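You operate a simulated robot arm through the tools that you are given. There is no shell and no other tool. Be economical: measure what you need, move in short steps, check, and stop when the job is done.

The job below is to be done with a simulated robot arm. You get a single attempt, and the scene is never put back.

TASK
Unload wagon 26 into the yellow frame of bay J with crane 2.
Fine: keep the red lever at RUN; wind the grab up before each run, and at the end over the container; leave the other containers, the train, the lorry and crane 1 as they are.

Only the result counts: the job must be done as asked and must still hold three seconds after the hand-in. Knocking over, shifting, dropping, spilling or breaking anything else fails it.

THE ROBOT
A 7-joint arm with a two-finger parallel gripper on a trunk, on a base that drives. Base frame: it is fixed to the floor where the robot stands at the start and does not move with it; the origin is under the middle of the robot, x ahead of it, y to its left, z up; the surface under the hand at the start is at about z = 76.9. Lengths are in cm, angles in degrees, forces in N, time in s.
With the tool pointing down near the work surface it reaches from about 38 to 80 cm from the robot's upright axis, wherever it stands. Its first joint turns from -143.0 to 143.0 degrees. Places, roughly: black flat wagon [125, 25, 75]; gantry crane one [130, 420, 100]; gantry crane two [130, 20, 100]; grab of crane one [130, 430, 100]; grab of crane two [130, -10, 100]; green container [125, 25, 75]; green latch [70, 450, 90]; grey container [150, 25, 75]; hold lever of crane two [60, -20, 80]; lock lever of crane two [60, -10, 80]; lock switch of crane one [60, 460, 80]; red container [125, 25, 75]; teal container [150, 25, 75]; trolley of crane one [130, 430, 110]; trolley of crane two [130, -10, 110]; white lorry [125, 0, 75]. Payload 3 kg.
The TCP is the grasp point between the finger pads, 3 cm short of the fingertips. In the tool frame z runs along the fingers and y along their closing line. Largest opening 11 cm; finger width 2, thickness 1; the body of the gripper, 4.8 by 11.2 cm, starts 5.5 cm behind the TCP.
Orientation is that of the tool frame in the base frame, as a unit quaternion [x, y, z, w]. With the fingers straight down and closing along the base's y, the tool's x points along the base's -x, its y along +y and its z along -z.

THE INTERFACE
- The arm moves only by the tool step_arm. Its arguments are lists of equal length, an entry for each row: "xyz": the shift along the tool's x, y, z in cm, a list of three; "dr": the turn, a rotation vector about the tool's x, y, z in degrees, a list of three; "hand": the gripper command, from -1 (shut) to 1 (fully open), values between in proportion. In form: {"xyz": [[dx, dy, dz], ...], "dr": [[ax, ay, az], ...], "hand": [hand, ...]}. A call has 1 to 20 rows; each row is the pose to reach, as a shift and turn from the pose commanded when the call began, along the tool's axes at that moment. A row lasts 0.2 s, in which the tool goes at most 5 cm and 8.6 degrees; a call with a longer step from one row to the next is refused whole, and so is a gripper value outside its range. A pose out of reach is approached as far as the arm can. The call stops where the force on the tool passes 50 N (or 10 N more than at its start, if that is more) or the arm is blocked; 0.2 s more then pass. The fingers move at their own pace (about 15.3 cm/s each) and stop on an object; they squeeze with about 34 N. The grip force told is the motor's: it shows also when the fingers shut on nothing. Time passes only in rows, and 0.2 s behind the last, so rows that repeat a pose let the fingers close. It gives the time, the measured TCP pose, the force on the tool (base axes), the opening and the grip force at its end, in the units of the frame above (readings bear some noise), with the torque about the TCP (base axes, N m) and any sound that the robot's microphone picked up.
- Cameras (640 x 400 px; columns grow to the right, rows downward): "scene" is now at [56.69, -7.26, 118.56]; the picture's right is [-0.00, -0.17, -0.99], its down [-0.36, -0.92, 0.16] and it looks along [-0.93, 0.36, -0.06] (base axes); focal length 214 px, centre (320, 200). "wrist" rides on the gripper at [7.2, 1.7, -10.4] in the tool frame; the picture's right is [-0.23, 0.97, 0.00], its down [-0.76, -0.18, -0.62] and it looks along [-0.61, -0.14, 0.78] (tool axes); focal length 222 px, centre (320, 200). There is no depth. A picture from a camera that has moved, and an enlarged one, comes with that camera's place and axes in the base frame and with its lens.
- capture(camera): a new picture of that camera. The clock stands still meanwhile.
- lift_body(by): slides the trunk up (or, below 0, down) by that many cm; the arm and the scene camera ride with it, the base frame stays. It gives what a move gives, with no picture.
- drive_base(legs): drives the robot by 1 to 6 legs, each [ahead, turn to the left] in cm and degrees, along the robot's own axes; the way and the turn of a leg run together, so that a leg with both is an arc; at most 150 cm and 180 degrees a leg. The arm and the cameras ride along, it lands a little off, and it stops where it bumps. It gives what a move gives.
- pan_tilt(pan, tilt): turns the head with the scene camera to pan (to the left, within 80 degrees either way) and tilt (down, from -29 to 69), counted from straight ahead of the robot. It gives what a move gives.
- zoom(camera, box): a new picture of the part [left, top, right, bottom] of that camera's present view, enlarged. The clock stands still meanwhile.
- finish_job(): hands the job in; it is judged then, once.

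Work in short steps. Places have to be worked out from the pictures, the camera data and where the tool is seen: move nearer, look again, correct. Check each grasp and each placing, and mend what went wrong. You have 120 turns and 98 pictures in all, those below and enlarged ones among them. Open the gripper and draw the arm clear of the work before you hand the job in, unless the task says otherwise; then end with one line.

The tools are called after "Call:" as a command line: name --argument value ..., lists and objects as JSON in quotes. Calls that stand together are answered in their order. step_arm: Moves the arm, as the interface text tells. Its arguments: {"type":"object","properties":{"xyz":{"type":"array"},"dr":{"type":"array"},"hand":{"type":"array"}},"required":["xyz","dr","hand"]} The other tools are called the same way: lift_body (by) slides the trunk up or down; drive_base (legs) drives the base; pan_tilt (pan, tilt) turns the head that bears the scene camera; capture (camera) takes a picture; zoom (camera, box) takes an enlarged picture of a part of a camera's view; finish_job () hands the job in.

At the start:

```text
time: 0.0
tcp_pos: [55.53, -12.84, 106.47]
tool_rot: [0.0, 1.0, 0.0, 0.0]
wrist_force: [-0.2, 0.3, 0.5]
torque: [0.02, 0.05, -0.01]
grip_width: 11.02
gripper_force: 0.1
trunk travel left (down, up): [-27.5, 21.5]
robot x, y, heading: [0.25, -0.37, 0.1]
head pan, tilt: [80.2, 68.8]
```

scene: 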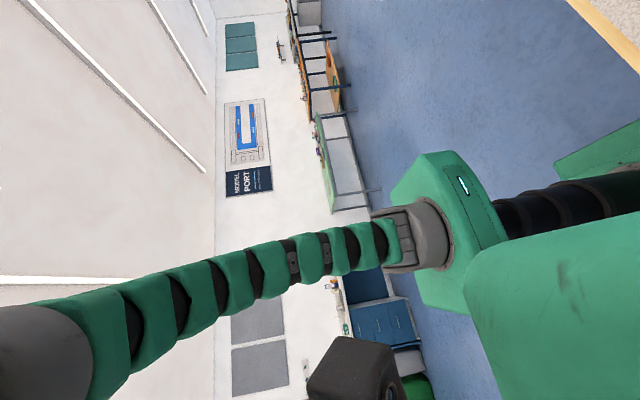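
wrist: 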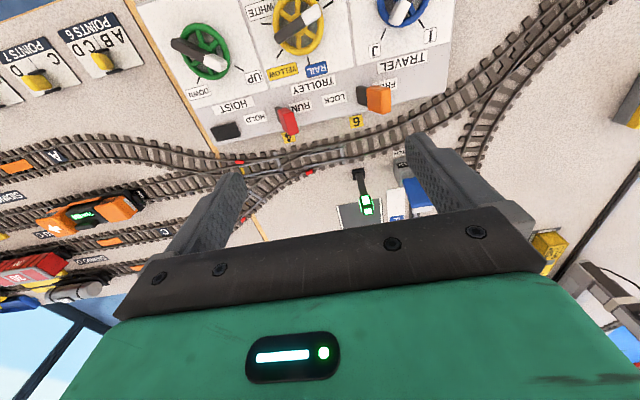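

The scene camera looks behind the robot; the wrist camera shows a panel with Hoist, Trolley and Travel wheels. I turn the head ahead to see the layout.

Call:
pan_tilt --pan 0 --tilt 30

Call:
capture --camera "scene"

```text
time: 1.5
tcp_pos: [55.64, -12.76, 106.54]
tool_rot: [0.0, 1.0, 0.0, -0.002]
wrist_force: [-0.2, 0.7, -0.1]
torque: [0.01, 0.0, 0.01]
grip_width: 11.01
gripper_force: 0.1
trunk travel left (down, up): [-27.5, 21.5]
robot x, y, heading: [0.11, -0.25, -0.1]
head pan, tilt: [0.0, 30.0]
```

```text
95 pictures are left
camera scene: at [61.83, -12.76, 110.51], right [0.0, -1.0, 0.0], down [-0.87, 0.0, 0.5], along [-0.5, 0.0, -0.87], focal length 214 px, centre (320, 200)
```

scene: 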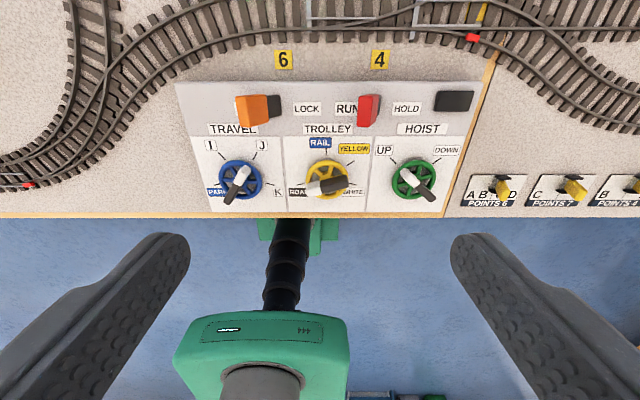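

The head camera appears to sit near the hand. I tilt it up all the way to see the crane and the yard beyond.

Call:
pan_tilt --pan 0 --tilt -29

Call:
capture --camera "scene"

Call:
capture --camera "wrist"

```text
time: 2.8
tcp_pos: [55.51, -12.79, 106.54]
tool_rot: [0.0, 1.0, 0.0, 0.0]
wrist_force: [0.4, -0.1, -1.0]
torque: [-0.02, -0.01, 0.01]
grip_width: 11.02
gripper_force: 0.0
trunk travel left (down, up): [-27.5, 21.5]
robot x, y, heading: [-0.01, -0.06, -0.1]
head pan, tilt: [0.0, -28.6]
```

```text
94 pictures are left
camera scene: at [70.67, -12.77, 112.85], right [0.0, -1.0, 0.0], down [-0.88, 0.0, -0.48], along [0.48, 0.0, -0.88], focal length 214 px, centre (320, 200)
```

scene: 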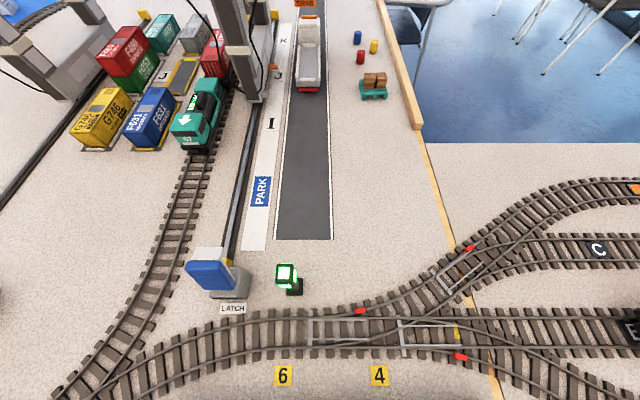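

```text
93 pictures are left
camera wrist: at [48.34, -11.14, 116.79], right [0.23, 0.97, 0.0], down [0.76, -0.18, 0.62], along [0.61, -0.14, -0.78], focal length 222 px, centre (320, 200)
```

wrist: 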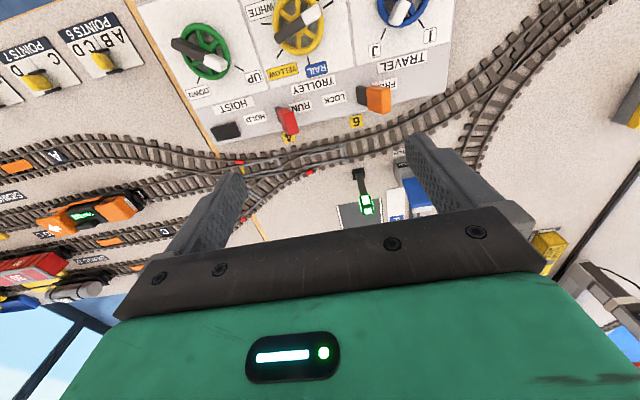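

The yard with train, frames and crane is ahead at left. I zoom in on it and on the panel's latch.

Call:
zoom --camera "scene" --box '[60, 0, 340, 175]'

Call:
zoom --camera "scene" --box '[160, 220, 352, 340]'

```text
2.29 times, centred on (200, 88) of scene
camera zoom: at [70.67, -12.77, 112.85], right [0.0, -1.0, 0.0], down [-0.88, 0.0, -0.48], along [0.48, 0.0, -0.88], focal length 490 px, centre (594, 457)
```

zoom: 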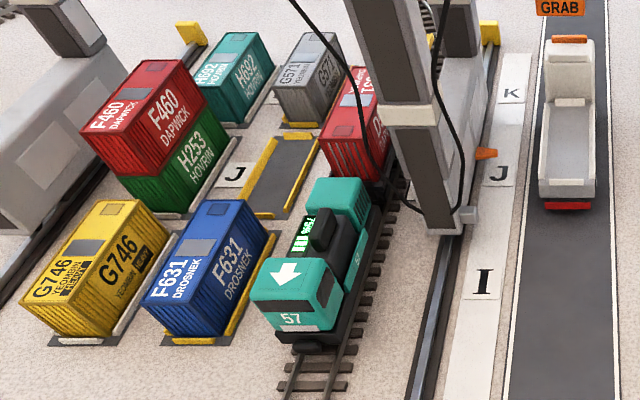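

```text
3.33 times, centred on (256, 280) of scene
camera zoom: at [70.67, -12.77, 112.85], right [0.0, -1.0, 0.0], down [-0.88, 0.0, -0.48], along [0.48, 0.0, -0.88], focal length 715 px, centre (533, -67)
```

zoom: 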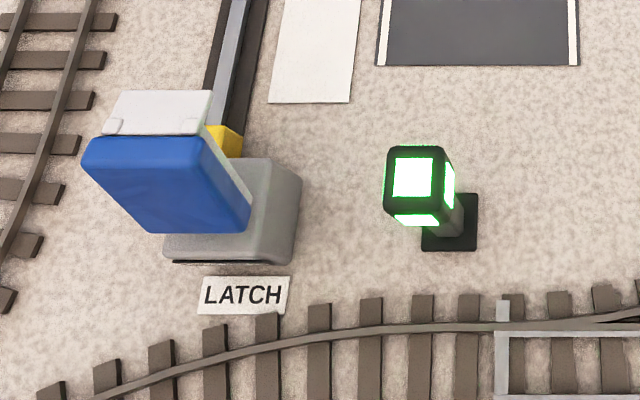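

Bay J's yellow frame is empty; the green container's train includes the loco 57 and a red container on a wagon behind. I look at the panel in detail next, and at the latch.

Call:
pan_tilt --pan 0 --tilt 20

Call:
zoom --camera "scene" --box '[160, 60, 480, 260]'

```text
time: 4.0
tcp_pos: [55.66, -12.81, 106.61]
tool_rot: [0.0, 1.0, -0.001, 0.0]
wrist_force: [-1.1, 0.0, -0.1]
torque: [0.0, -0.01, 0.0]
grip_width: 11.0
gripper_force: 0.1
trunk travel left (down, up): [-27.5, 21.5]
robot x, y, heading: [0.06, -0.2, 0.1]
head pan, tilt: [0.0, 20.0]
```

```text
2.00 times, centred on (320, 160) of scene
camera zoom: at [63.45, -12.77, 110.24], right [0.0, -1.0, 0.0], down [-0.94, 0.0, 0.34], along [-0.34, 0.0, -0.94], focal length 429 px, centre (320, 280)
```

zoom: 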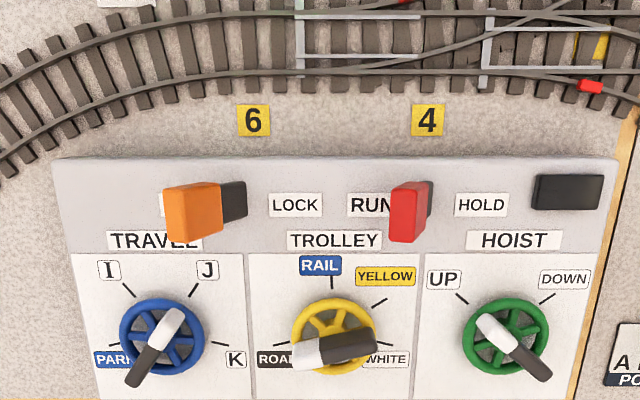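

The white end of each wheel's grip is the pointer: travel J, trolley ROAD, hoist UP. I need wagon numbers, so I lift the hand, tilt it forward and look along the train from the right side.

Call:
step_arm --xyz '[[-2, -3, -2], [-4, -6, -4], [-6, -9, -6], [-8, -12, -8], [-10, -15, -10], [-10, -18, -10], [-10, -18, -10]]' --dr '[[0, -6, 0], [0, -12, 0], [0, -18, 0], [0, -24, 0], [0, -30, 0], [0, -36, 0], [0, -36, 0]]' --hand '[1, 1, 1, 1, 1, 1, 1]'

Call:
pan_tilt --pan 30 --tilt -20

Call:
capture --camera "scene"

```text
time: 5.6
tcp_pos: [65.81, -30.78, 116.42]
tool_rot: [-0.001, 0.951, -0.001, 0.309]
wrist_force: [0.5, 0.1, 0.3]
torque: [0.0, -0.01, -0.04]
grip_width: 11.0
gripper_force: 0.1
trunk travel left (down, up): [-27.5, 21.5]
robot x, y, heading: [-0.17, -0.36, 0.1]
head pan, tilt: [0.0, 20.0]
```

```text
time: 6.7
tcp_pos: [65.83, -30.91, 116.58]
tool_rot: [0.001, 0.951, 0.0, 0.309]
wrist_force: [0.6, -0.4, -0.1]
torque: [0.0, 0.0, -0.02]
grip_width: 11.01
gripper_force: 0.0
trunk travel left (down, up): [-27.5, 21.5]
robot x, y, heading: [-0.05, -0.52, 0.0]
head pan, tilt: [30.0, -20.0]
```

```text
89 pictures are left
camera scene: at [73.34, -27.07, 129.85], right [0.29, -0.87, -0.4], down [-0.59, 0.17, -0.79], along [0.75, 0.47, -0.46], focal length 214 px, centre (320, 200)
```

scene: 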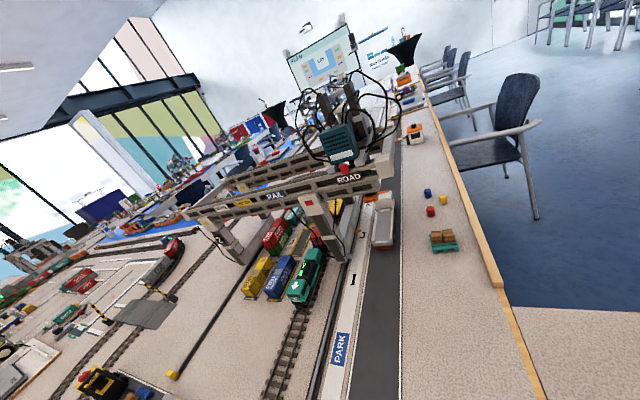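

The crane is now in view as a whole; I zoom on it, and on the tracks at left.

Call:
zoom --camera "scene" --box '[190, 120, 446, 320]'

Call:
zoom --camera "scene" --box '[240, 190, 400, 310]'

```text
2.00 times, centred on (318, 220) of scene
camera zoom: at [73.34, -27.07, 129.85], right [0.29, -0.87, -0.4], down [-0.59, 0.17, -0.79], along [0.75, 0.47, -0.46], focal length 429 px, centre (324, 160)
```

zoom: 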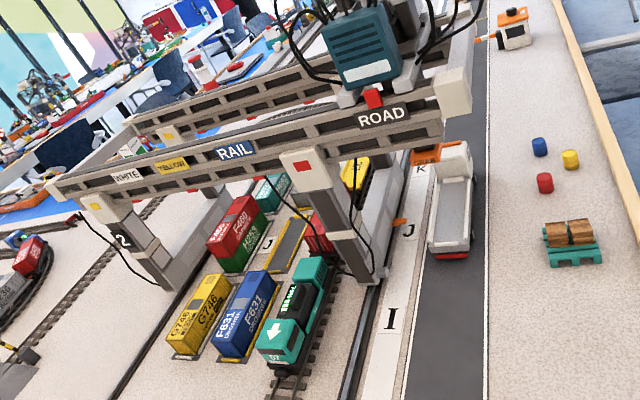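

```text
3.33 times, centred on (320, 250) of scene
camera zoom: at [73.34, -27.07, 129.85], right [0.29, -0.87, -0.4], down [-0.59, 0.17, -0.79], along [0.75, 0.47, -0.46], focal length 715 px, centre (320, 33)
```

zoom: 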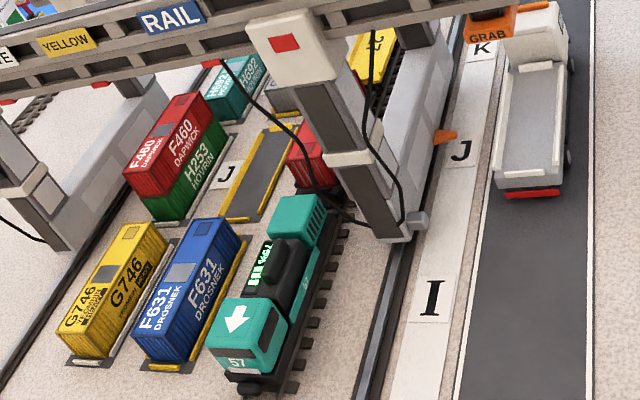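

Wagon plates can't be read from here. I move the hand forward and lower to look at the wagon sides between the crane legs.

Call:
pan_tilt --pan 30 --tilt -10

Call:
step_arm --xyz '[[-4, 0, 0], [-7, 0, 3], [-10, 0, 6], [-12, 0, 9], [-12, 0, 9]]' --dr '[[0, 0, 0], [0, 0, 0], [0, 0, 0], [0, 0, 0], [0, 0, 0]]' --hand '[1, 1, 1, 1, 1]'

Call:
capture --camera "scene"

```text
time: 7.4
tcp_pos: [65.69, -30.96, 116.46]
tool_rot: [0.0, 0.951, 0.001, 0.308]
wrist_force: [-0.6, 0.0, 0.2]
torque: [0.01, 0.01, 0.0]
grip_width: 11.01
gripper_force: 0.0
trunk travel left (down, up): [-27.5, 21.5]
robot x, y, heading: [-0.08, -0.4, 0.1]
head pan, tilt: [30.0, -10.0]
```

```text
time: 8.6
tcp_pos: [80.09, -30.66, 115.72]
tool_rot: [0.0, 0.951, 0.001, 0.309]
wrist_force: [0.2, -0.5, -0.3]
torque: [0.03, -0.03, 0.02]
grip_width: 10.99
gripper_force: 0.0
out of reach, approached as far as the arm can: row 4, 5
trunk travel left (down, up): [-27.5, 21.5]
robot x, y, heading: [-0.43, -0.24, 0.0]
head pan, tilt: [30.0, -10.0]
```

```text
86 pictures are left
camera scene: at [86.99, -26.44, 127.6], right [0.29, -0.87, -0.41], down [-0.71, 0.09, -0.7], along [0.64, 0.49, -0.59], focal length 214 px, centre (320, 200)
```

scene: 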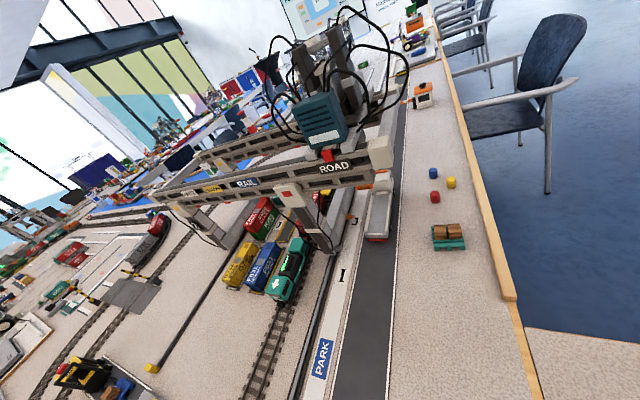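

Lowering the trunk gives a flatter look under the gantry beam.

Call:
lift_body --by -14

Call:
zoom --camera "scene" --box '[230, 120, 430, 245]'

```text
time: 10.2
tcp_pos: [80.04, -30.58, 101.69]
tool_rot: [0.001, 0.952, -0.001, 0.307]
wrist_force: [0.1, -0.2, -0.3]
torque: [0.0, 0.01, 0.01]
grip_width: 11.03
gripper_force: 0.1
trunk travel left (down, up): [-13.5, 35.5]
robot x, y, heading: [-0.19, -0.18, -0.0]
head pan, tilt: [30.0, -10.0]
```

```text
3.20 times, centred on (330, 182) of scene
camera zoom: at [86.9, -26.37, 113.73], right [0.29, -0.87, -0.4], down [-0.71, 0.09, -0.7], along [0.64, 0.49, -0.59], focal length 686 px, centre (288, 256)
```

zoom: 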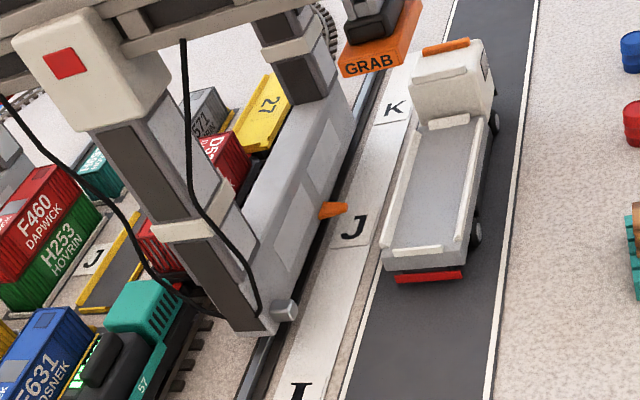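

The wagon at K carries number 27 and is empty; the red container stands on the wagon at J. To read that wagon's number I swing the hand left for a view from the other side.

Call:
step_arm --xyz '[[2, 5, 0], [2, 10, 0], [2, 15, 0], [2, 20, 0], [2, 25, 0], [2, 30, 0], [2, 35, 0], [2, 40, 0], [2, 45, 0], [2, 50, 0], [2, 55, 0], [2, 60, 0], [2, 64, 0]]' --dr '[[0, 0, 0], [0, 0, 0], [0, 0, 0], [0, 0, 0], [0, 0, 0], [0, 0, 0], [0, 0, 0], [0, 0, 0], [0, 0, 0], [0, 0, 0], [0, 0, 0], [0, 0, 0], [0, 0, 0]]' --hand '[1, 1, 1, 1, 1, 1, 1, 1, 1, 1, 1, 1, 1]'

Call:
pan_tilt --pan -15 --tilt -10

Call:
capture --camera "scene"

```text
refused: row 1 steps farther than a row can; nothing moved
```

```text
time: 11.4
tcp_pos: [80.17, -30.65, 101.7]
tool_rot: [0.0, 0.951, 0.0, 0.308]
wrist_force: [0.4, 0.3, 0.2]
torque: [-0.03, -0.03, 0.01]
grip_width: 10.98
gripper_force: 0.1
trunk travel left (down, up): [-13.5, 35.5]
robot x, y, heading: [0.46, -0.32, 0.0]
head pan, tilt: [-15.0, -10.0]
```

```text
84 pictures are left
camera scene: at [87.41, -32.77, 113.03], right [-0.15, -0.97, 0.21], down [-0.7, -0.04, -0.71], along [0.7, -0.25, -0.67], focal length 214 px, centre (320, 200)
```

scene: 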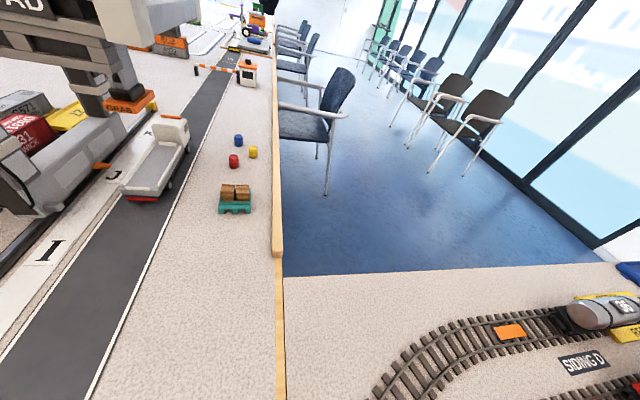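

There are also wagons in sidings with numbers. I zoom on those at right, then move the hand left in smaller rows.

Call:
zoom --camera "scene" --box '[480, 270, 640, 400]'

Call:
step_arm --xyz '[[2, 4, 0], [3, 8, 0], [3, 12.5, 0], [3, 17, 0], [3, 21.5, 0], [3, 26, 0], [3, 30.5, 0], [3, 35, 0], [3, 39.5, 0], [3, 44, 0], [3, 48.5, 0], [3, 53, 0], [3, 57.5, 0], [3, 62, 0]]' --dr '[[0, 0, 0], [0, 0, 0], [0, 0, 0], [0, 0, 0], [0, 0, 0], [0, 0, 0], [0, 0, 0], [0, 0, 0], [0, 0, 0], [0, 0, 0], [0, 0, 0], [0, 0, 0], [0, 0, 0], [0, 0, 0]]' --hand '[1, 1, 1, 1, 1, 1, 1, 1, 1, 1, 1, 1, 1, 1]'

Call:
capture --camera "scene"

```text
3.08 times, centred on (560, 335) of scene
camera zoom: at [87.41, -32.77, 113.03], right [-0.15, -0.97, 0.21], down [-0.7, -0.04, -0.71], along [0.7, -0.25, -0.67], focal length 660 px, centre (-418, -215)
```

zoom: 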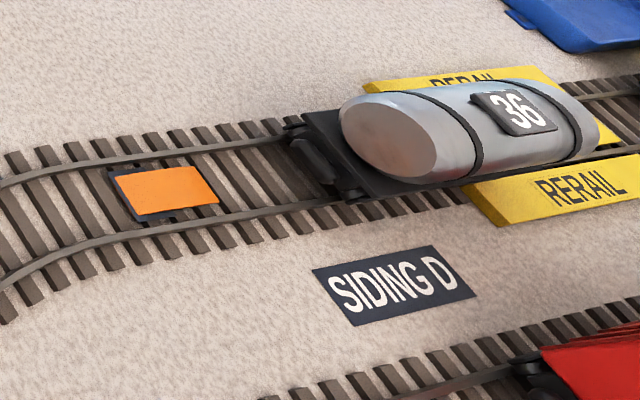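

```text
time: 14.4
tcp_pos: [77.59, 31.4, 99.97]
tool_rot: [0.002, 0.951, 0.0, 0.31]
wrist_force: [-0.1, -1.6, 0.3]
torque: [0.11, 0.03, 0.02]
grip_width: 10.97
gripper_force: 0.1
trunk travel left (down, up): [-13.5, 35.5]
robot x, y, heading: [0.04, -0.39, -0.0]
head pan, tilt: [-15.0, -10.0]
```

```text
82 pictures are left
camera scene: at [84.92, 29.16, 111.31], right [-0.15, -0.97, 0.21], down [-0.7, -0.04, -0.71], along [0.7, -0.25, -0.67], focal length 214 px, centre (320, 200)
```

scene: 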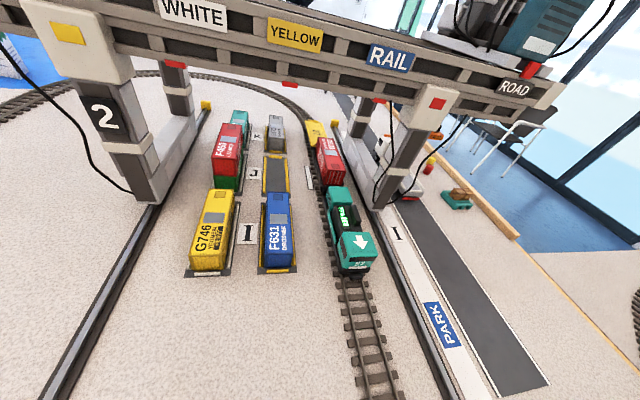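

Good view of the yard; I zoom on the red container and the wagon under it.

Call:
zoom --camera "scene" --box '[180, 100, 400, 240]'

Call:
zoom --camera "scene" --box '[285, 110, 365, 190]'

```text
2.86 times, centred on (290, 170) of scene
camera zoom: at [84.92, 29.16, 111.31], right [-0.15, -0.97, 0.21], down [-0.7, -0.04, -0.71], along [0.7, -0.25, -0.67], focal length 613 px, centre (406, 286)
```

zoom: 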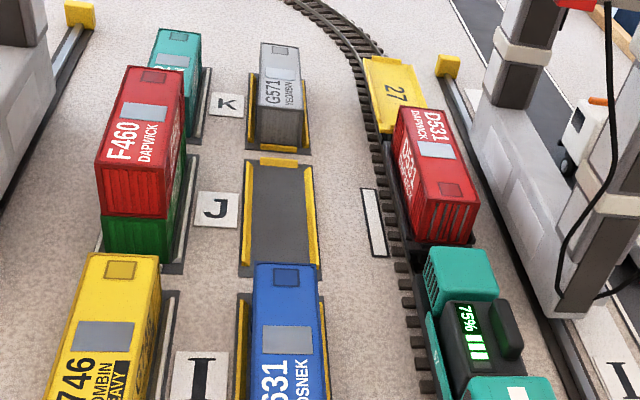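

```text
5.00 times, centred on (325, 150) of scene
camera zoom: at [84.92, 29.16, 111.31], right [-0.15, -0.97, 0.21], down [-0.7, -0.04, -0.71], along [0.7, -0.25, -0.67], focal length 1072 px, centre (295, 450)
```

zoom: 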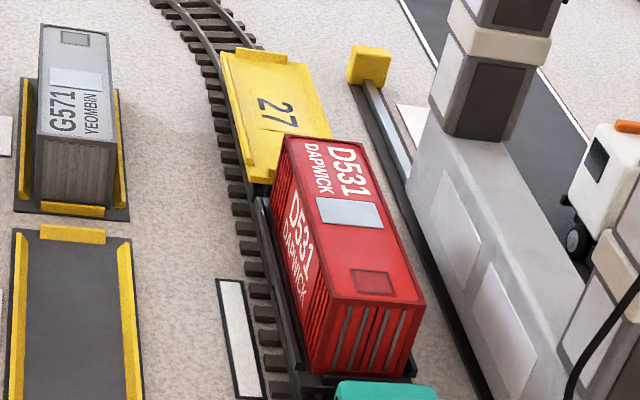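

The only loaded wagon in the train is the black one with red D531 in front of empty wagon 27, standing at bay J, and the crane stands at J already. I bring the hand back upright above the trolley wheel, estimated at (47.7, -13.9).

Call:
step_arm --xyz '[[1.82, -3.75, -1.32], [3.64, -7.5, -2.64], [5.46, -11.25, -3.96], [7.28, -15, -5.28], [9.1, -18.75, -6.6], [10.92, -22.5, -7.92], [12.74, -26.25, -9.24], [14.56, -30, -10.56], [16.38, -33.75, -11.88], [18.2, -37.5, -13.2], [20, -41.25, -14.5], [21.8, -45, -15.9], [21.8, -45, -15.9]]' --dr '[[0, 3, 0], [0, 6, 0], [0, 9, 0], [0, 12, 0], [0, 15, 0], [0, 18, 0], [0, 21, 0], [0, 24, 0], [0, 27, 0], [0, 30, 0], [0, 33, 0], [0, 36, 0], [0, 36, 0]]' --hand '[1, 1, 1, 1, 1, 1, 1, 1, 1, 1, 1, 1, 1]'

Call:
pan_tilt --pan 0 --tilt -29

Call:
capture --camera "wrist"

```text
time: 17.2
tcp_pos: [50.65, -13.82, 99.99]
tool_rot: [0.001, 1.0, 0.0, -0.001]
wrist_force: [0.1, 0.6, -0.5]
torque: [-0.04, 0.0, -0.02]
grip_width: 11.0
gripper_force: 0.1
trunk travel left (down, up): [-13.5, 35.5]
robot x, y, heading: [-0.12, 0.2, 0.3]
head pan, tilt: [-15.0, -10.0]
```

```text
time: 18.0
tcp_pos: [50.67, -13.63, 99.87]
tool_rot: [-0.001, 1.0, 0.0, 0.0]
wrist_force: [0.3, 0.6, -0.1]
torque: [0.01, 0.01, -0.01]
grip_width: 10.99
gripper_force: 0.1
trunk travel left (down, up): [-13.5, 35.5]
robot x, y, heading: [0.3, -0.21, -0.3]
head pan, tilt: [0.0, -28.6]
```

```text
79 pictures are left
camera wrist: at [43.38, -12.04, 110.17], right [0.23, 0.97, 0.0], down [0.76, -0.18, 0.62], along [0.61, -0.14, -0.78], focal length 222 px, centre (320, 200)
```

wrist: 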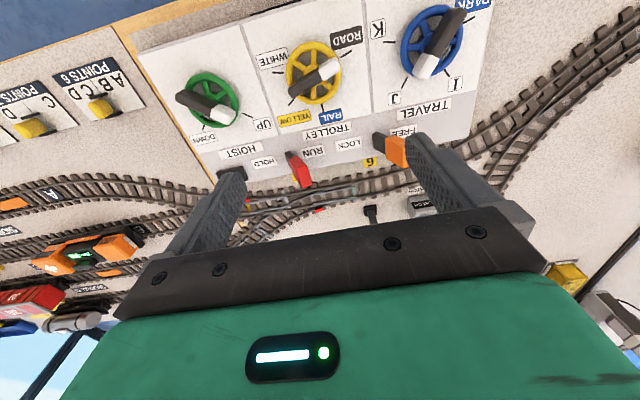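

Triangulating both views puts the trolley grip bar at about (48, -14, 82) pointing near ROAD, about 100° to the left. I turn the hand by -102° and come down to z 92 above it.

Call:
step_arm --xyz '[[0.5, 0, 1], [1, 0, 2], [1.5, -0.1, 3], [2, -0.2, 4], [2.5, -0.3, 5], [2.7, -0.3, 6], [2.7, -0.3, 7], [2.7, -0.3, 8], [2.7, -0.3, 8], [2.7, -0.3, 8], [2.7, -0.3, 8], [2.7, -0.3, 8], [2.7, -0.3, 8]]' --dr '[[0, 0, -8.5], [0, 0, -17], [0, 0, -25.5], [0, 0, -34], [0, 0, -42.5], [0, 0, -51], [0, 0, -59.5], [0, 0, -68], [0, 0, -76.5], [0, 0, -85], [0, 0, -93.5], [0, 0, -102], [0, 0, -102]]' --hand '[1, 1, 1, 1, 1, 1, 1, 1, 1, 1, 1, 1, 1]'

Call:
capture --camera "wrist"

Call:
pan_tilt --pan 0 --tilt 25

Call:
capture --camera "scene"

```text
time: 20.8
tcp_pos: [47.91, -13.95, 92.08]
tool_rot: [0.778, -0.629, 0.0, 0.001]
wrist_force: [-0.2, 0.4, 0.5]
torque: [0.0, 0.04, 0.02]
grip_width: 10.99
gripper_force: 0.0
trunk travel left (down, up): [-13.5, 35.5]
robot x, y, heading: [0.01, -0.19, 0.3]
head pan, tilt: [0.0, -28.6]
```

```text
78 pictures are left
camera wrist: at [47.78, -21.39, 102.39], right [-1.0, 0.02, 0.0], down [0.01, 0.78, 0.62], along [0.01, 0.62, -0.78], focal length 222 px, centre (320, 200)
```

wrist: 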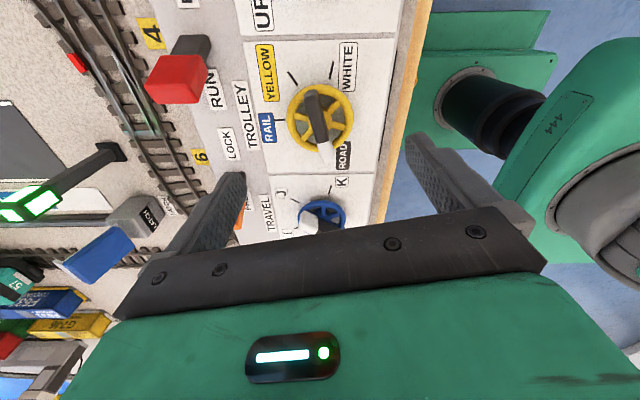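

```text
time: 22.0
tcp_pos: [47.86, -13.89, 92.19]
tool_rot: [0.777, -0.629, 0.001, 0.0]
wrist_force: [-0.3, -0.4, -0.1]
torque: [0.01, -0.02, -0.01]
grip_width: 11.02
gripper_force: 0.2
trunk travel left (down, up): [-13.5, 35.5]
robot x, y, heading: [-0.46, -0.39, 0.2]
head pan, tilt: [0.0, 25.0]
```

```text
77 pictures are left
camera scene: at [46.55, -7.08, 95.95], right [0.98, 0.21, 0.0], down [0.19, -0.89, 0.42], along [0.09, -0.41, -0.91], focal length 214 px, centre (320, 200)
```

scene: 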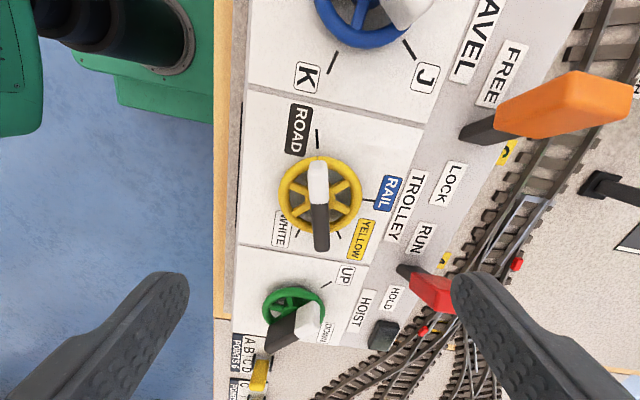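

The hand is aligned with the bar (centre ≈ (47.9, -14), top about z 83). I descend to z 84 and close.

Call:
step_arm --xyz '[[0, 0, 3], [0, 0, 6], [0, 0, 8], [0, 0, 8], [0, 0, 8], [0, 0, 8]]' --dr '[[0, 0, 0], [0, 0, 0], [0, 0, 0], [0, 0, 0], [0, 0, 0], [0, 0, 0]]' --hand '[0, 0, 0, -1, -1, -1]'

Call:
capture --camera "scene"

```text
time: 23.4
tcp_pos: [47.96, -13.92, 84.08]
tool_rot: [0.777, -0.629, 0.002, 0.0]
wrist_force: [15.4, -1.9, 26.9]
torque: [0.49, 0.62, 0.01]
grip_width: 1.22
gripper_force: 44.5
trunk travel left (down, up): [-13.5, 35.5]
robot x, y, heading: [-0.1, -0.53, 0.1]
head pan, tilt: [0.0, 25.0]
```

```text
76 pictures are left
camera scene: at [46.55, -7.13, 87.91], right [0.98, 0.21, 0.0], down [0.19, -0.89, 0.42], along [0.09, -0.41, -0.91], focal length 214 px, centre (320, 200)
```

scene: 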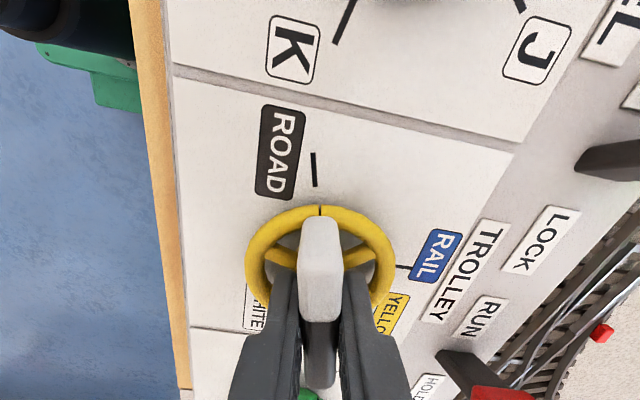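

Gripped on the bar (width 1.2), but there is 27 N upward force, so the tips touch something. I ease up 0.5 cm.

Call:
step_arm --xyz '[[0, 0, -0.5], [0, 0, -0.5]]' --dr '[[0, 0, 0], [0, 0, 0]]' --hand '[-1, -1]'

```text
time: 24.0
tcp_pos: [48.02, -14.06, 84.16]
tool_rot: [0.778, -0.629, -0.002, 0.001]
wrist_force: [6.1, -10.7, -42.1]
torque: [0.03, -1.16, -0.04]
grip_width: 1.18
gripper_force: 45.1
trunk travel left (down, up): [-13.5, 35.5]
robot x, y, heading: [0.11, -0.18, 0.1]
head pan, tilt: [0.0, 25.0]
```

That over-pulls; neutral is about 0.2 cm above the first height. I settle there and turn 25° clockwise as a test.

Call:
step_arm --xyz '[[0, 0, 0.3], [0, 0, 0.3], [0, 0, 0.3], [0, 0, 0.3], [0, 0, 0.3], [0, 0, 0.3]]' --dr '[[0, 0, 0], [0, 0, 6], [0, 0, 12], [0, 0, 18], [0, 0, 24], [0, 0, 24]]' --hand '[-1, -1, -1, -1, -1, -1]'

Call:
capture --camera "scene"

Call:
capture --camera "wrist"

```text
time: 25.4
tcp_pos: [47.87, -13.88, 84.27]
tool_rot: [-0.63, 0.777, 0.001, -0.001]
wrist_force: [1.8, -3.7, -14.6]
torque: [-0.24, -0.18, -0.04]
grip_width: 1.15
gripper_force: 45.3
trunk travel left (down, up): [-13.5, 35.5]
robot x, y, heading: [-0.18, -0.54, 0.1]
head pan, tilt: [0.0, 25.0]
```

```text
75 pictures are left
camera scene: at [49.44, -7.1, 88.05], right [0.98, -0.21, 0.0], down [-0.19, -0.89, 0.42], along [-0.09, -0.41, -0.91], focal length 214 px, centre (320, 200)
```

scene: 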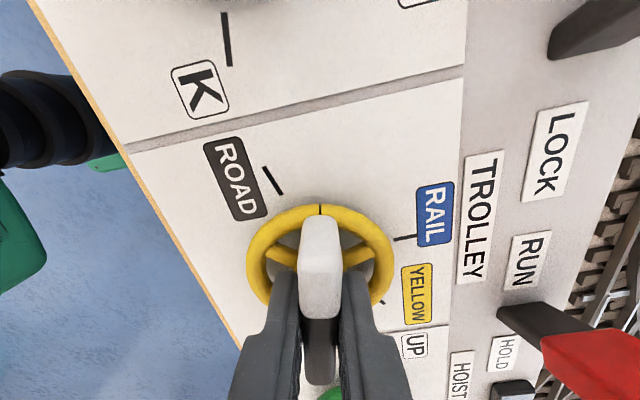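

```text
74 pictures are left
camera wrist: at [44.73, -20.69, 94.49], right [-0.91, 0.43, 0.0], down [0.33, 0.71, 0.62], along [0.26, 0.56, -0.78], focal length 222 px, centre (320, 200)
```

wrist: 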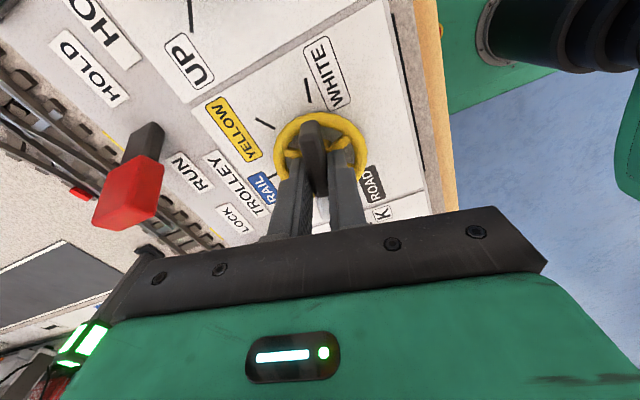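

The wheel turns freely. I tilt the head so it can see the crane, and turn on to RAIL (pointer straight ahead, 78° more).

Call:
pan_tilt --pan 0 --tilt -29

Call:
step_arm --xyz '[[0, 0, 0], [0, 0, 0], [0, 0, 0], [0, 0, 0], [0, 0, 0], [0, 0, 0], [0, 0, 0], [0, 0, 0], [0, 0, 0], [0, 0, 0], [0, 0, 0], [0, 0, 0], [0, 0, 0], [0, 0, 0]]' --dr '[[0, 0, 6], [0, 0, 12], [0, 0, 18], [0, 0, 24], [0, 0, 30], [0, 0, 36], [0, 0, 42], [0, 0, 48], [0, 0, 54], [0, 0, 60], [0, 0, 66], [0, 0, 72], [0, 0, 78], [0, 0, 78]]' --hand '[-1, -1, -1, -1, -1, -1, -1, -1, -1, -1, -1, -1, -1, -1]'

Call:
capture --camera "scene"

Call:
capture --camera "wrist"

```text
time: 26.6
tcp_pos: [47.87, -13.94, 84.28]
tool_rot: [-0.629, 0.777, 0.001, 0.0]
wrist_force: [3.2, -3.4, -14.1]
torque: [0.21, -0.33, -0.03]
grip_width: 1.16
gripper_force: 45.3
trunk travel left (down, up): [-13.5, 35.5]
robot x, y, heading: [0.02, -0.34, -0.0]
head pan, tilt: [0.0, -28.6]
```

```text
time: 29.6
tcp_pos: [47.92, -13.8, 84.21]
tool_rot: [0.0, 1.0, 0.0, 0.0]
wrist_force: [-8.5, 10.7, 10.6]
torque: [0.22, 0.73, 0.05]
grip_width: 1.19
gripper_force: 44.9
trunk travel left (down, up): [-13.5, 35.5]
robot x, y, heading: [0.13, -0.14, -0.3]
head pan, tilt: [0.0, -28.6]
```

```text
73 pictures are left
camera scene: at [62.93, -13.85, 90.56], right [0.0, -1.0, 0.0], down [-0.88, 0.0, -0.48], along [0.48, 0.0, -0.88], focal length 214 px, centre (320, 200)
```

scene: 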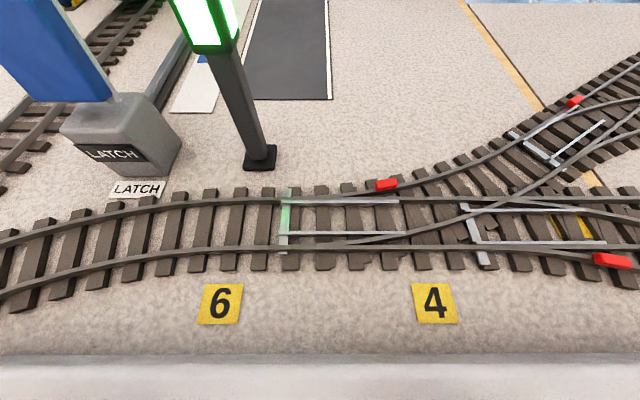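

```text
72 pictures are left
camera wrist: at [40.59, -12.19, 94.49], right [0.23, 0.97, 0.0], down [0.76, -0.18, 0.62], along [0.61, -0.14, -0.78], focal length 222 px, centre (320, 200)
```

wrist: 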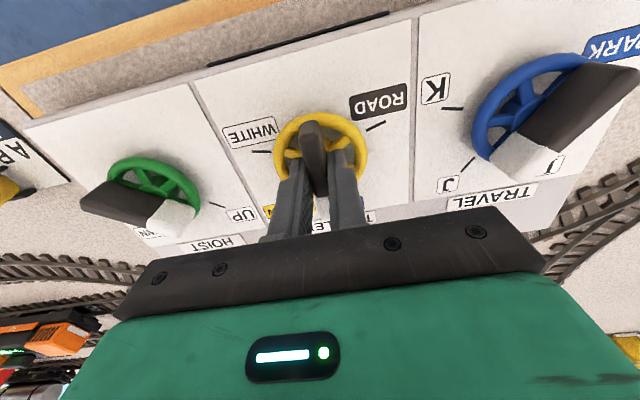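

Pointer appears straight ahead. I release, rise and pitch the hand forward to see where the trolley went.

Call:
step_arm --xyz '[[0, 0, 0], [0, 0, 0], [0, 0, -4], [0, 0, -8], [0, 0, -12], [0, 0, -16], [0, 0, -20], [0, 0, -24], [0, 0, -24], [0, 0, -24]]' --dr '[[0, 0, 0], [0, 0, 0], [0, 0, 0], [0, 0, 0], [0, -6, 0], [0, -12, 0], [0, -18, 0], [0, -24, 0], [0, -30, 0], [0, -30, 0]]' --hand '[0, 0, 0, 0, 0, 0, 0, 0, 0, 0]'

Call:
capture --camera "scene"

Call:
capture --camera "wrist"

```text
time: 31.8
tcp_pos: [48.02, -13.93, 108.15]
tool_rot: [0.0, 0.966, 0.0, 0.259]
wrist_force: [0.6, 0.4, 0.4]
torque: [-0.01, -0.01, -0.04]
grip_width: 5.47
gripper_force: 0.1
trunk travel left (down, up): [-13.5, 35.5]
robot x, y, heading: [0.47, -0.25, 0.4]
head pan, tilt: [0.0, -28.6]
```

```text
71 pictures are left
camera scene: at [57.82, -13.83, 121.27], right [0.0, -1.0, 0.0], down [-0.52, 0.0, -0.85], along [0.85, 0.0, -0.52], focal length 214 px, centre (320, 200)
```

scene: 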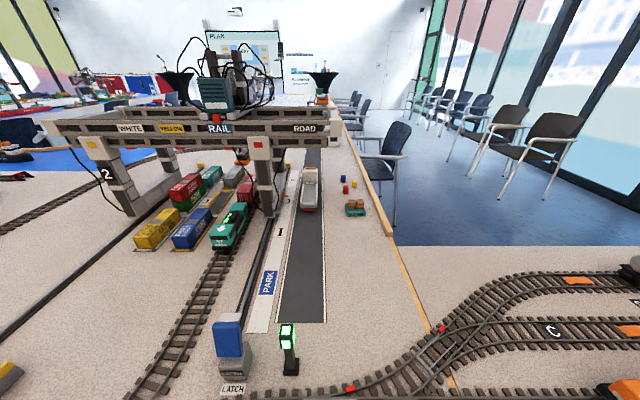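

```text
70 pictures are left
camera wrist: at [36.44, -12.2, 113.53], right [0.2, 0.97, 0.11], down [0.35, -0.18, 0.92], along [0.92, -0.14, -0.37], focal length 222 px, centre (320, 200)
```

wrist: 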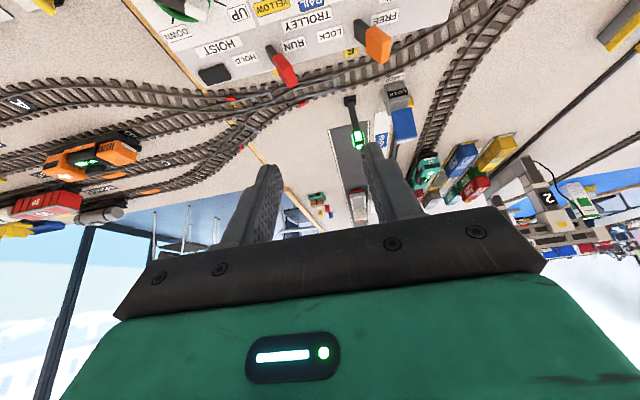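

The trolley moved to RAIL. I zoom in to check its exact alignment.

Call:
zoom --camera "scene" --box '[130, 40, 340, 260]'

Call:
zoom --camera "scene" --box '[185, 90, 285, 160]'

```text
1.82 times, centred on (235, 150) of scene
camera zoom: at [57.82, -13.83, 121.27], right [0.0, -1.0, 0.0], down [-0.52, 0.0, -0.85], along [0.85, 0.0, -0.52], focal length 390 px, centre (474, 291)
```

zoom: 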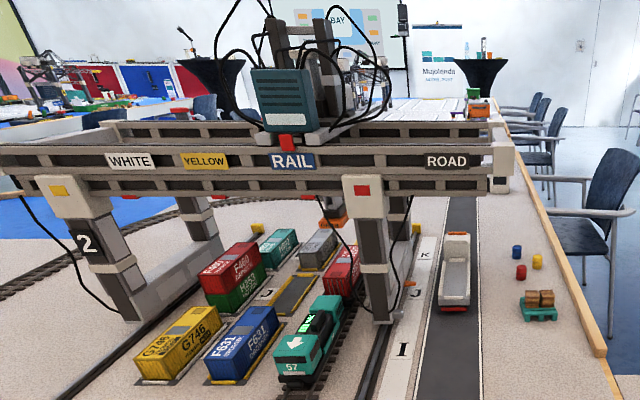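

```text
5.71 times, centred on (235, 125) of scene
camera zoom: at [57.82, -13.83, 121.27], right [0.0, -1.0, 0.0], down [-0.52, 0.0, -0.85], along [0.85, 0.0, -0.52], focal length 1226 px, centre (806, 629)
```

zoom: 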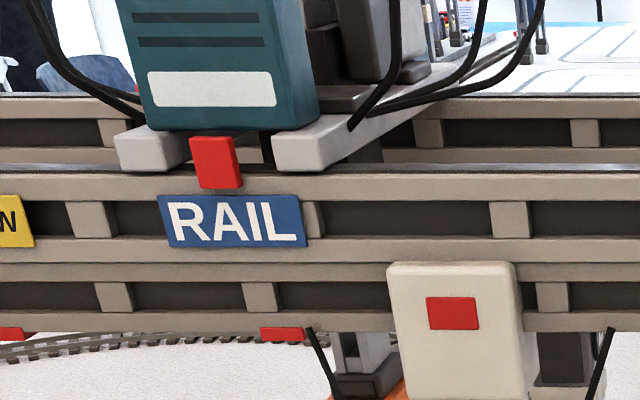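

Pointer sits at RAIL (the small offset is perspective). I zoom on the crane's bay pointer and the grab over the container before lowering.

Call:
zoom --camera "scene" --box '[210, 140, 310, 240]'

```text
4.00 times, centred on (260, 190) of scene
camera zoom: at [57.82, -13.83, 121.27], right [0.0, -1.0, 0.0], down [-0.52, 0.0, -0.85], along [0.85, 0.0, -0.52], focal length 858 px, centre (560, 240)
```

zoom: 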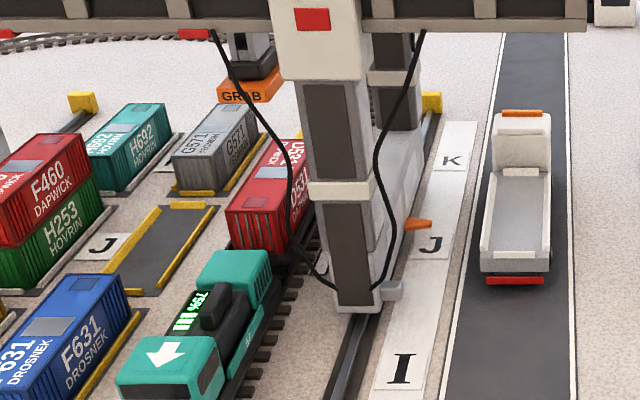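

The crane is at J (pointer x≈129, J label x≈129). I now go to the hoist wheel near (47.7, -27.5): first upright.

Call:
step_arm --xyz '[[1.1, -2, 1.8], [2.2, -4, 3.6], [3.3, -6, 5.4], [4.4, -8, 7.3], [5.6, -10, 9.2], [6.7, -12, 11.1], [7.84, -13.6, 12.97], [7.84, -13.6, 12.97]]' --dr '[[0, 5, 0], [0, 10, 0], [0, 15, 0], [0, 20, 0], [0, 25, 0], [0, 30, 0], [0, 30, 0], [0, 30, 0]]' --hand '[0, 0, 0, 0, 0, 0, 0, 0]'

Call:
step_arm --xyz '[[0, 0, 0], [0, 0, 0], [0, 0, 0], [0, 0, 0], [0, 0, 0], [0, 0, 0], [0, 0, 0]]' --dr '[[0, 0, -8], [0, 0, -16], [0, 0, -24], [0, 0, -32], [0, 0, -39], [0, 0, -45], [0, 0, -45]]' --hand '[0, 0, 0, 0, 0, 0, 0]'

Call:
pan_tilt --pan 0 --tilt 25

Call:
capture --camera "scene"

Call:
capture --camera "wrist"

```text
time: 33.6
tcp_pos: [47.78, -27.69, 93.15]
tool_rot: [0.0, 1.0, -0.001, -0.001]
wrist_force: [0.8, -0.1, -0.5]
torque: [-0.02, 0.04, 0.03]
grip_width: 5.49
gripper_force: 0.1
trunk travel left (down, up): [-13.5, 35.5]
robot x, y, heading: [-0.05, -0.16, 0.1]
head pan, tilt: [0.0, -28.6]
```

```text
time: 35.2
tcp_pos: [47.63, -27.59, 93.04]
tool_rot: [-0.384, 0.923, -0.001, 0.0]
wrist_force: [-0.1, 0.4, 0.4]
torque: [-0.01, -0.02, 0.01]
grip_width: 5.5
gripper_force: 0.1
trunk travel left (down, up): [-13.5, 35.5]
robot x, y, heading: [0.58, -0.46, 0.1]
head pan, tilt: [0.0, -28.6]
```

```text
time: 36.4
tcp_pos: [47.66, -27.56, 92.97]
tool_rot: [-0.382, 0.924, -0.001, 0.001]
wrist_force: [-0.9, 0.4, 0.0]
torque: [-0.01, -0.03, -0.01]
grip_width: 5.52
gripper_force: 0.1
trunk travel left (down, up): [-13.5, 35.5]
robot x, y, heading: [0.13, -0.3, 0.0]
head pan, tilt: [0.0, 25.0]
```

```text
66 pictures are left
camera scene: at [52.65, -22.6, 96.86], right [0.71, -0.71, 0.0], down [-0.64, -0.64, 0.42], along [-0.3, -0.3, -0.91], focal length 214 px, centre (320, 200)
```

scene: 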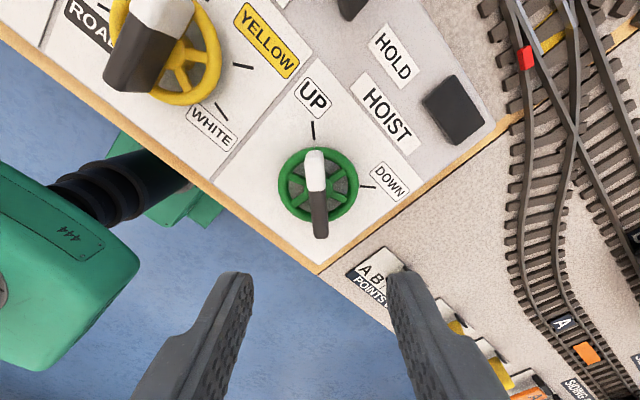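

```text
65 pictures are left
camera wrist: at [41.32, -31.51, 103.31], right [-0.53, 0.85, 0.0], down [0.66, 0.41, 0.62], along [0.53, 0.33, -0.78], focal length 222 px, centre (320, 200)
```

wrist: 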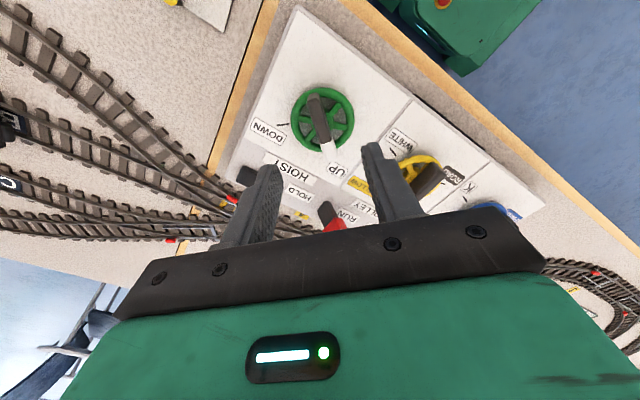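

The hoist wheel is aligned below, pointer at UP (-45°), DOWN 90° clockwise. I descend to z 84.3 and close on the bar.

Call:
step_arm --xyz '[[-0.1, 0, 3], [-0.2, 0, 6], [-0.2, 0, 8.7], [-0.2, 0, 8.7], [-0.2, 0, 8.7], [-0.2, 0, 8.7]]' --dr '[[0, 0, 0], [0, 0, 0], [0, 0, 0], [0, 0, 0], [0, 0, 0], [0, 0, 0]]' --hand '[0, 0, 0, -1, -1, -1]'

Call:
capture --camera "scene"

```text
time: 37.8
tcp_pos: [47.83, -27.33, 84.08]
tool_rot: [-0.383, 0.924, 0.001, -0.001]
wrist_force: [-17.4, 21.0, -14.4]
torque: [0.13, -0.98, 0.09]
grip_width: 1.2
gripper_force: 44.7
trunk travel left (down, up): [-13.5, 35.5]
robot x, y, heading: [0.01, 0.08, -0.0]
head pan, tilt: [0.0, 25.0]
```

```text
64 pictures are left
camera scene: at [52.74, -22.32, 87.92], right [0.71, -0.71, 0.0], down [-0.64, -0.64, 0.42], along [-0.3, -0.3, -0.91], focal length 214 px, centre (320, 200)
```

scene: 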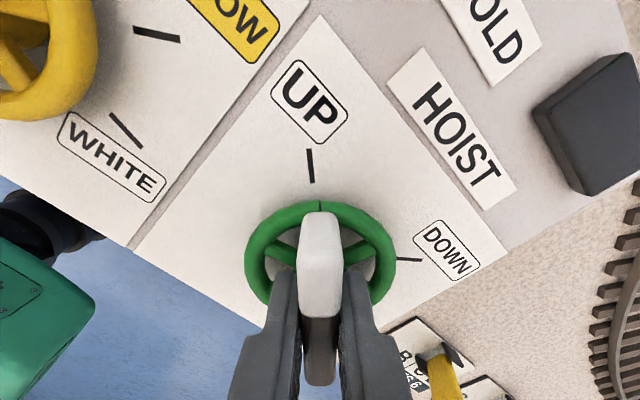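

Firm grip. I relieve the sideways load by 0.3 cm and turn the hoist slowly 90° clockwise to DOWN.

Call:
step_arm --xyz '[[0, 0.3, 0], [0, 0.3, 0], [0, 0.3, 0], [0, 0.3, 0], [0, 0.3, 0], [0, 0.3, 0], [0, 0.3, 0], [0, 0.3, 0], [0, 0.3, 0], [0, 0.3, 0], [0, 0.3, 0], [0, 0.3, 0], [0, 0.3, 0], [0, 0.3, 0], [0, 0.3, 0], [0, 0.3, 0], [0, 0.3, 0], [0, 0.3, 0], [0, 0.3, 0], [0, 0.3, 0]]' --dr '[[0, 0, 0], [0, 0, 5], [0, 0, 10], [0, 0, 15], [0, 0, 20], [0, 0, 25], [0, 0, 30], [0, 0, 35], [0, 0, 40], [0, 0, 45], [0, 0, 50], [0, 0, 55], [0, 0, 60], [0, 0, 65], [0, 0, 70], [0, 0, 75], [0, 0, 80], [0, 0, 85], [0, 0, 90], [0, 0, 90]]' --hand '[-1, -1, -1, -1, -1, -1, -1, -1, -1, -1, -1, -1, -1, -1, -1, -1, -1, -1, -1, -1]'

Call:
capture --camera "scene"

```text
time: 40.6
tcp_pos: [47.76, -26.96, 84.29]
tool_rot: [0.118, 0.993, 0.001, -0.003]
wrist_force: [13.2, 2.2, -16.1]
torque: [-0.68, -1.35, -0.01]
grip_width: 1.18
gripper_force: 45.5
trunk travel left (down, up): [-13.5, 35.5]
robot x, y, heading: [0.16, -0.24, 0.1]
head pan, tilt: [0.0, 25.0]
stopped in row 13: the force on the tool passed its limit at 51 N (the readings are from after the stop); the commanded pose is now the measured one
```

```text
63 pictures are left
camera scene: at [54.49, -28.59, 88.06], right [-0.23, -0.97, 0.0], down [-0.88, 0.21, 0.43], along [-0.41, 0.1, -0.9], focal length 214 px, centre (320, 200)
```

scene: 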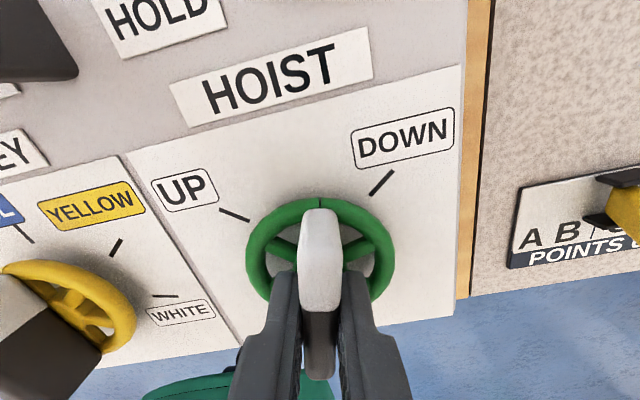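

The turn stopped midway (pointer about +14°) from side load, not torque. I correct the centre slightly and continue the remaining 32°.

Call:
step_arm --xyz '[[-0.1, -0.05, 0.1], [-0.1, -0.05, 0.1], [-0.1, -0.05, 0.1], [-0.1, -0.05, 0.1], [-0.1, -0.05, 0.1], [-0.1, -0.05, 0.1], [-0.1, -0.05, 0.1], [-0.1, -0.05, 0.1], [-0.1, -0.05, 0.1]]' --dr '[[0, 0, 0], [0, 0, 4.5], [0, 0, 9], [0, 0, 13.5], [0, 0, 18], [0, 0, 22.5], [0, 0, 27], [0, 0, 31.5], [0, 0, 31.5]]' --hand '[-1, -1, -1, -1, -1, -1, -1, -1, -1]'

Call:
capture --camera "scene"

```text
time: 42.6
tcp_pos: [47.78, -26.84, 84.21]
tool_rot: [0.384, 0.923, 0.001, -0.002]
wrist_force: [12.1, 47.4, -7.3]
torque: [1.04, 0.19, 0.11]
grip_width: 1.18
gripper_force: 44.8
trunk travel left (down, up): [-13.5, 35.5]
robot x, y, heading: [-0.18, -0.45, 0.1]
head pan, tilt: [0.0, 25.0]
```

```text
62 pictures are left
camera scene: at [52.72, -31.76, 88.06], right [-0.71, -0.71, 0.0], down [-0.64, 0.64, 0.43], along [-0.3, 0.3, -0.9], focal length 214 px, centre (320, 200)
```

scene: 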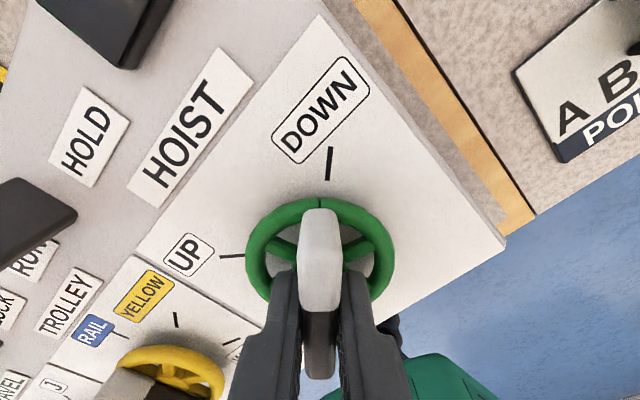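

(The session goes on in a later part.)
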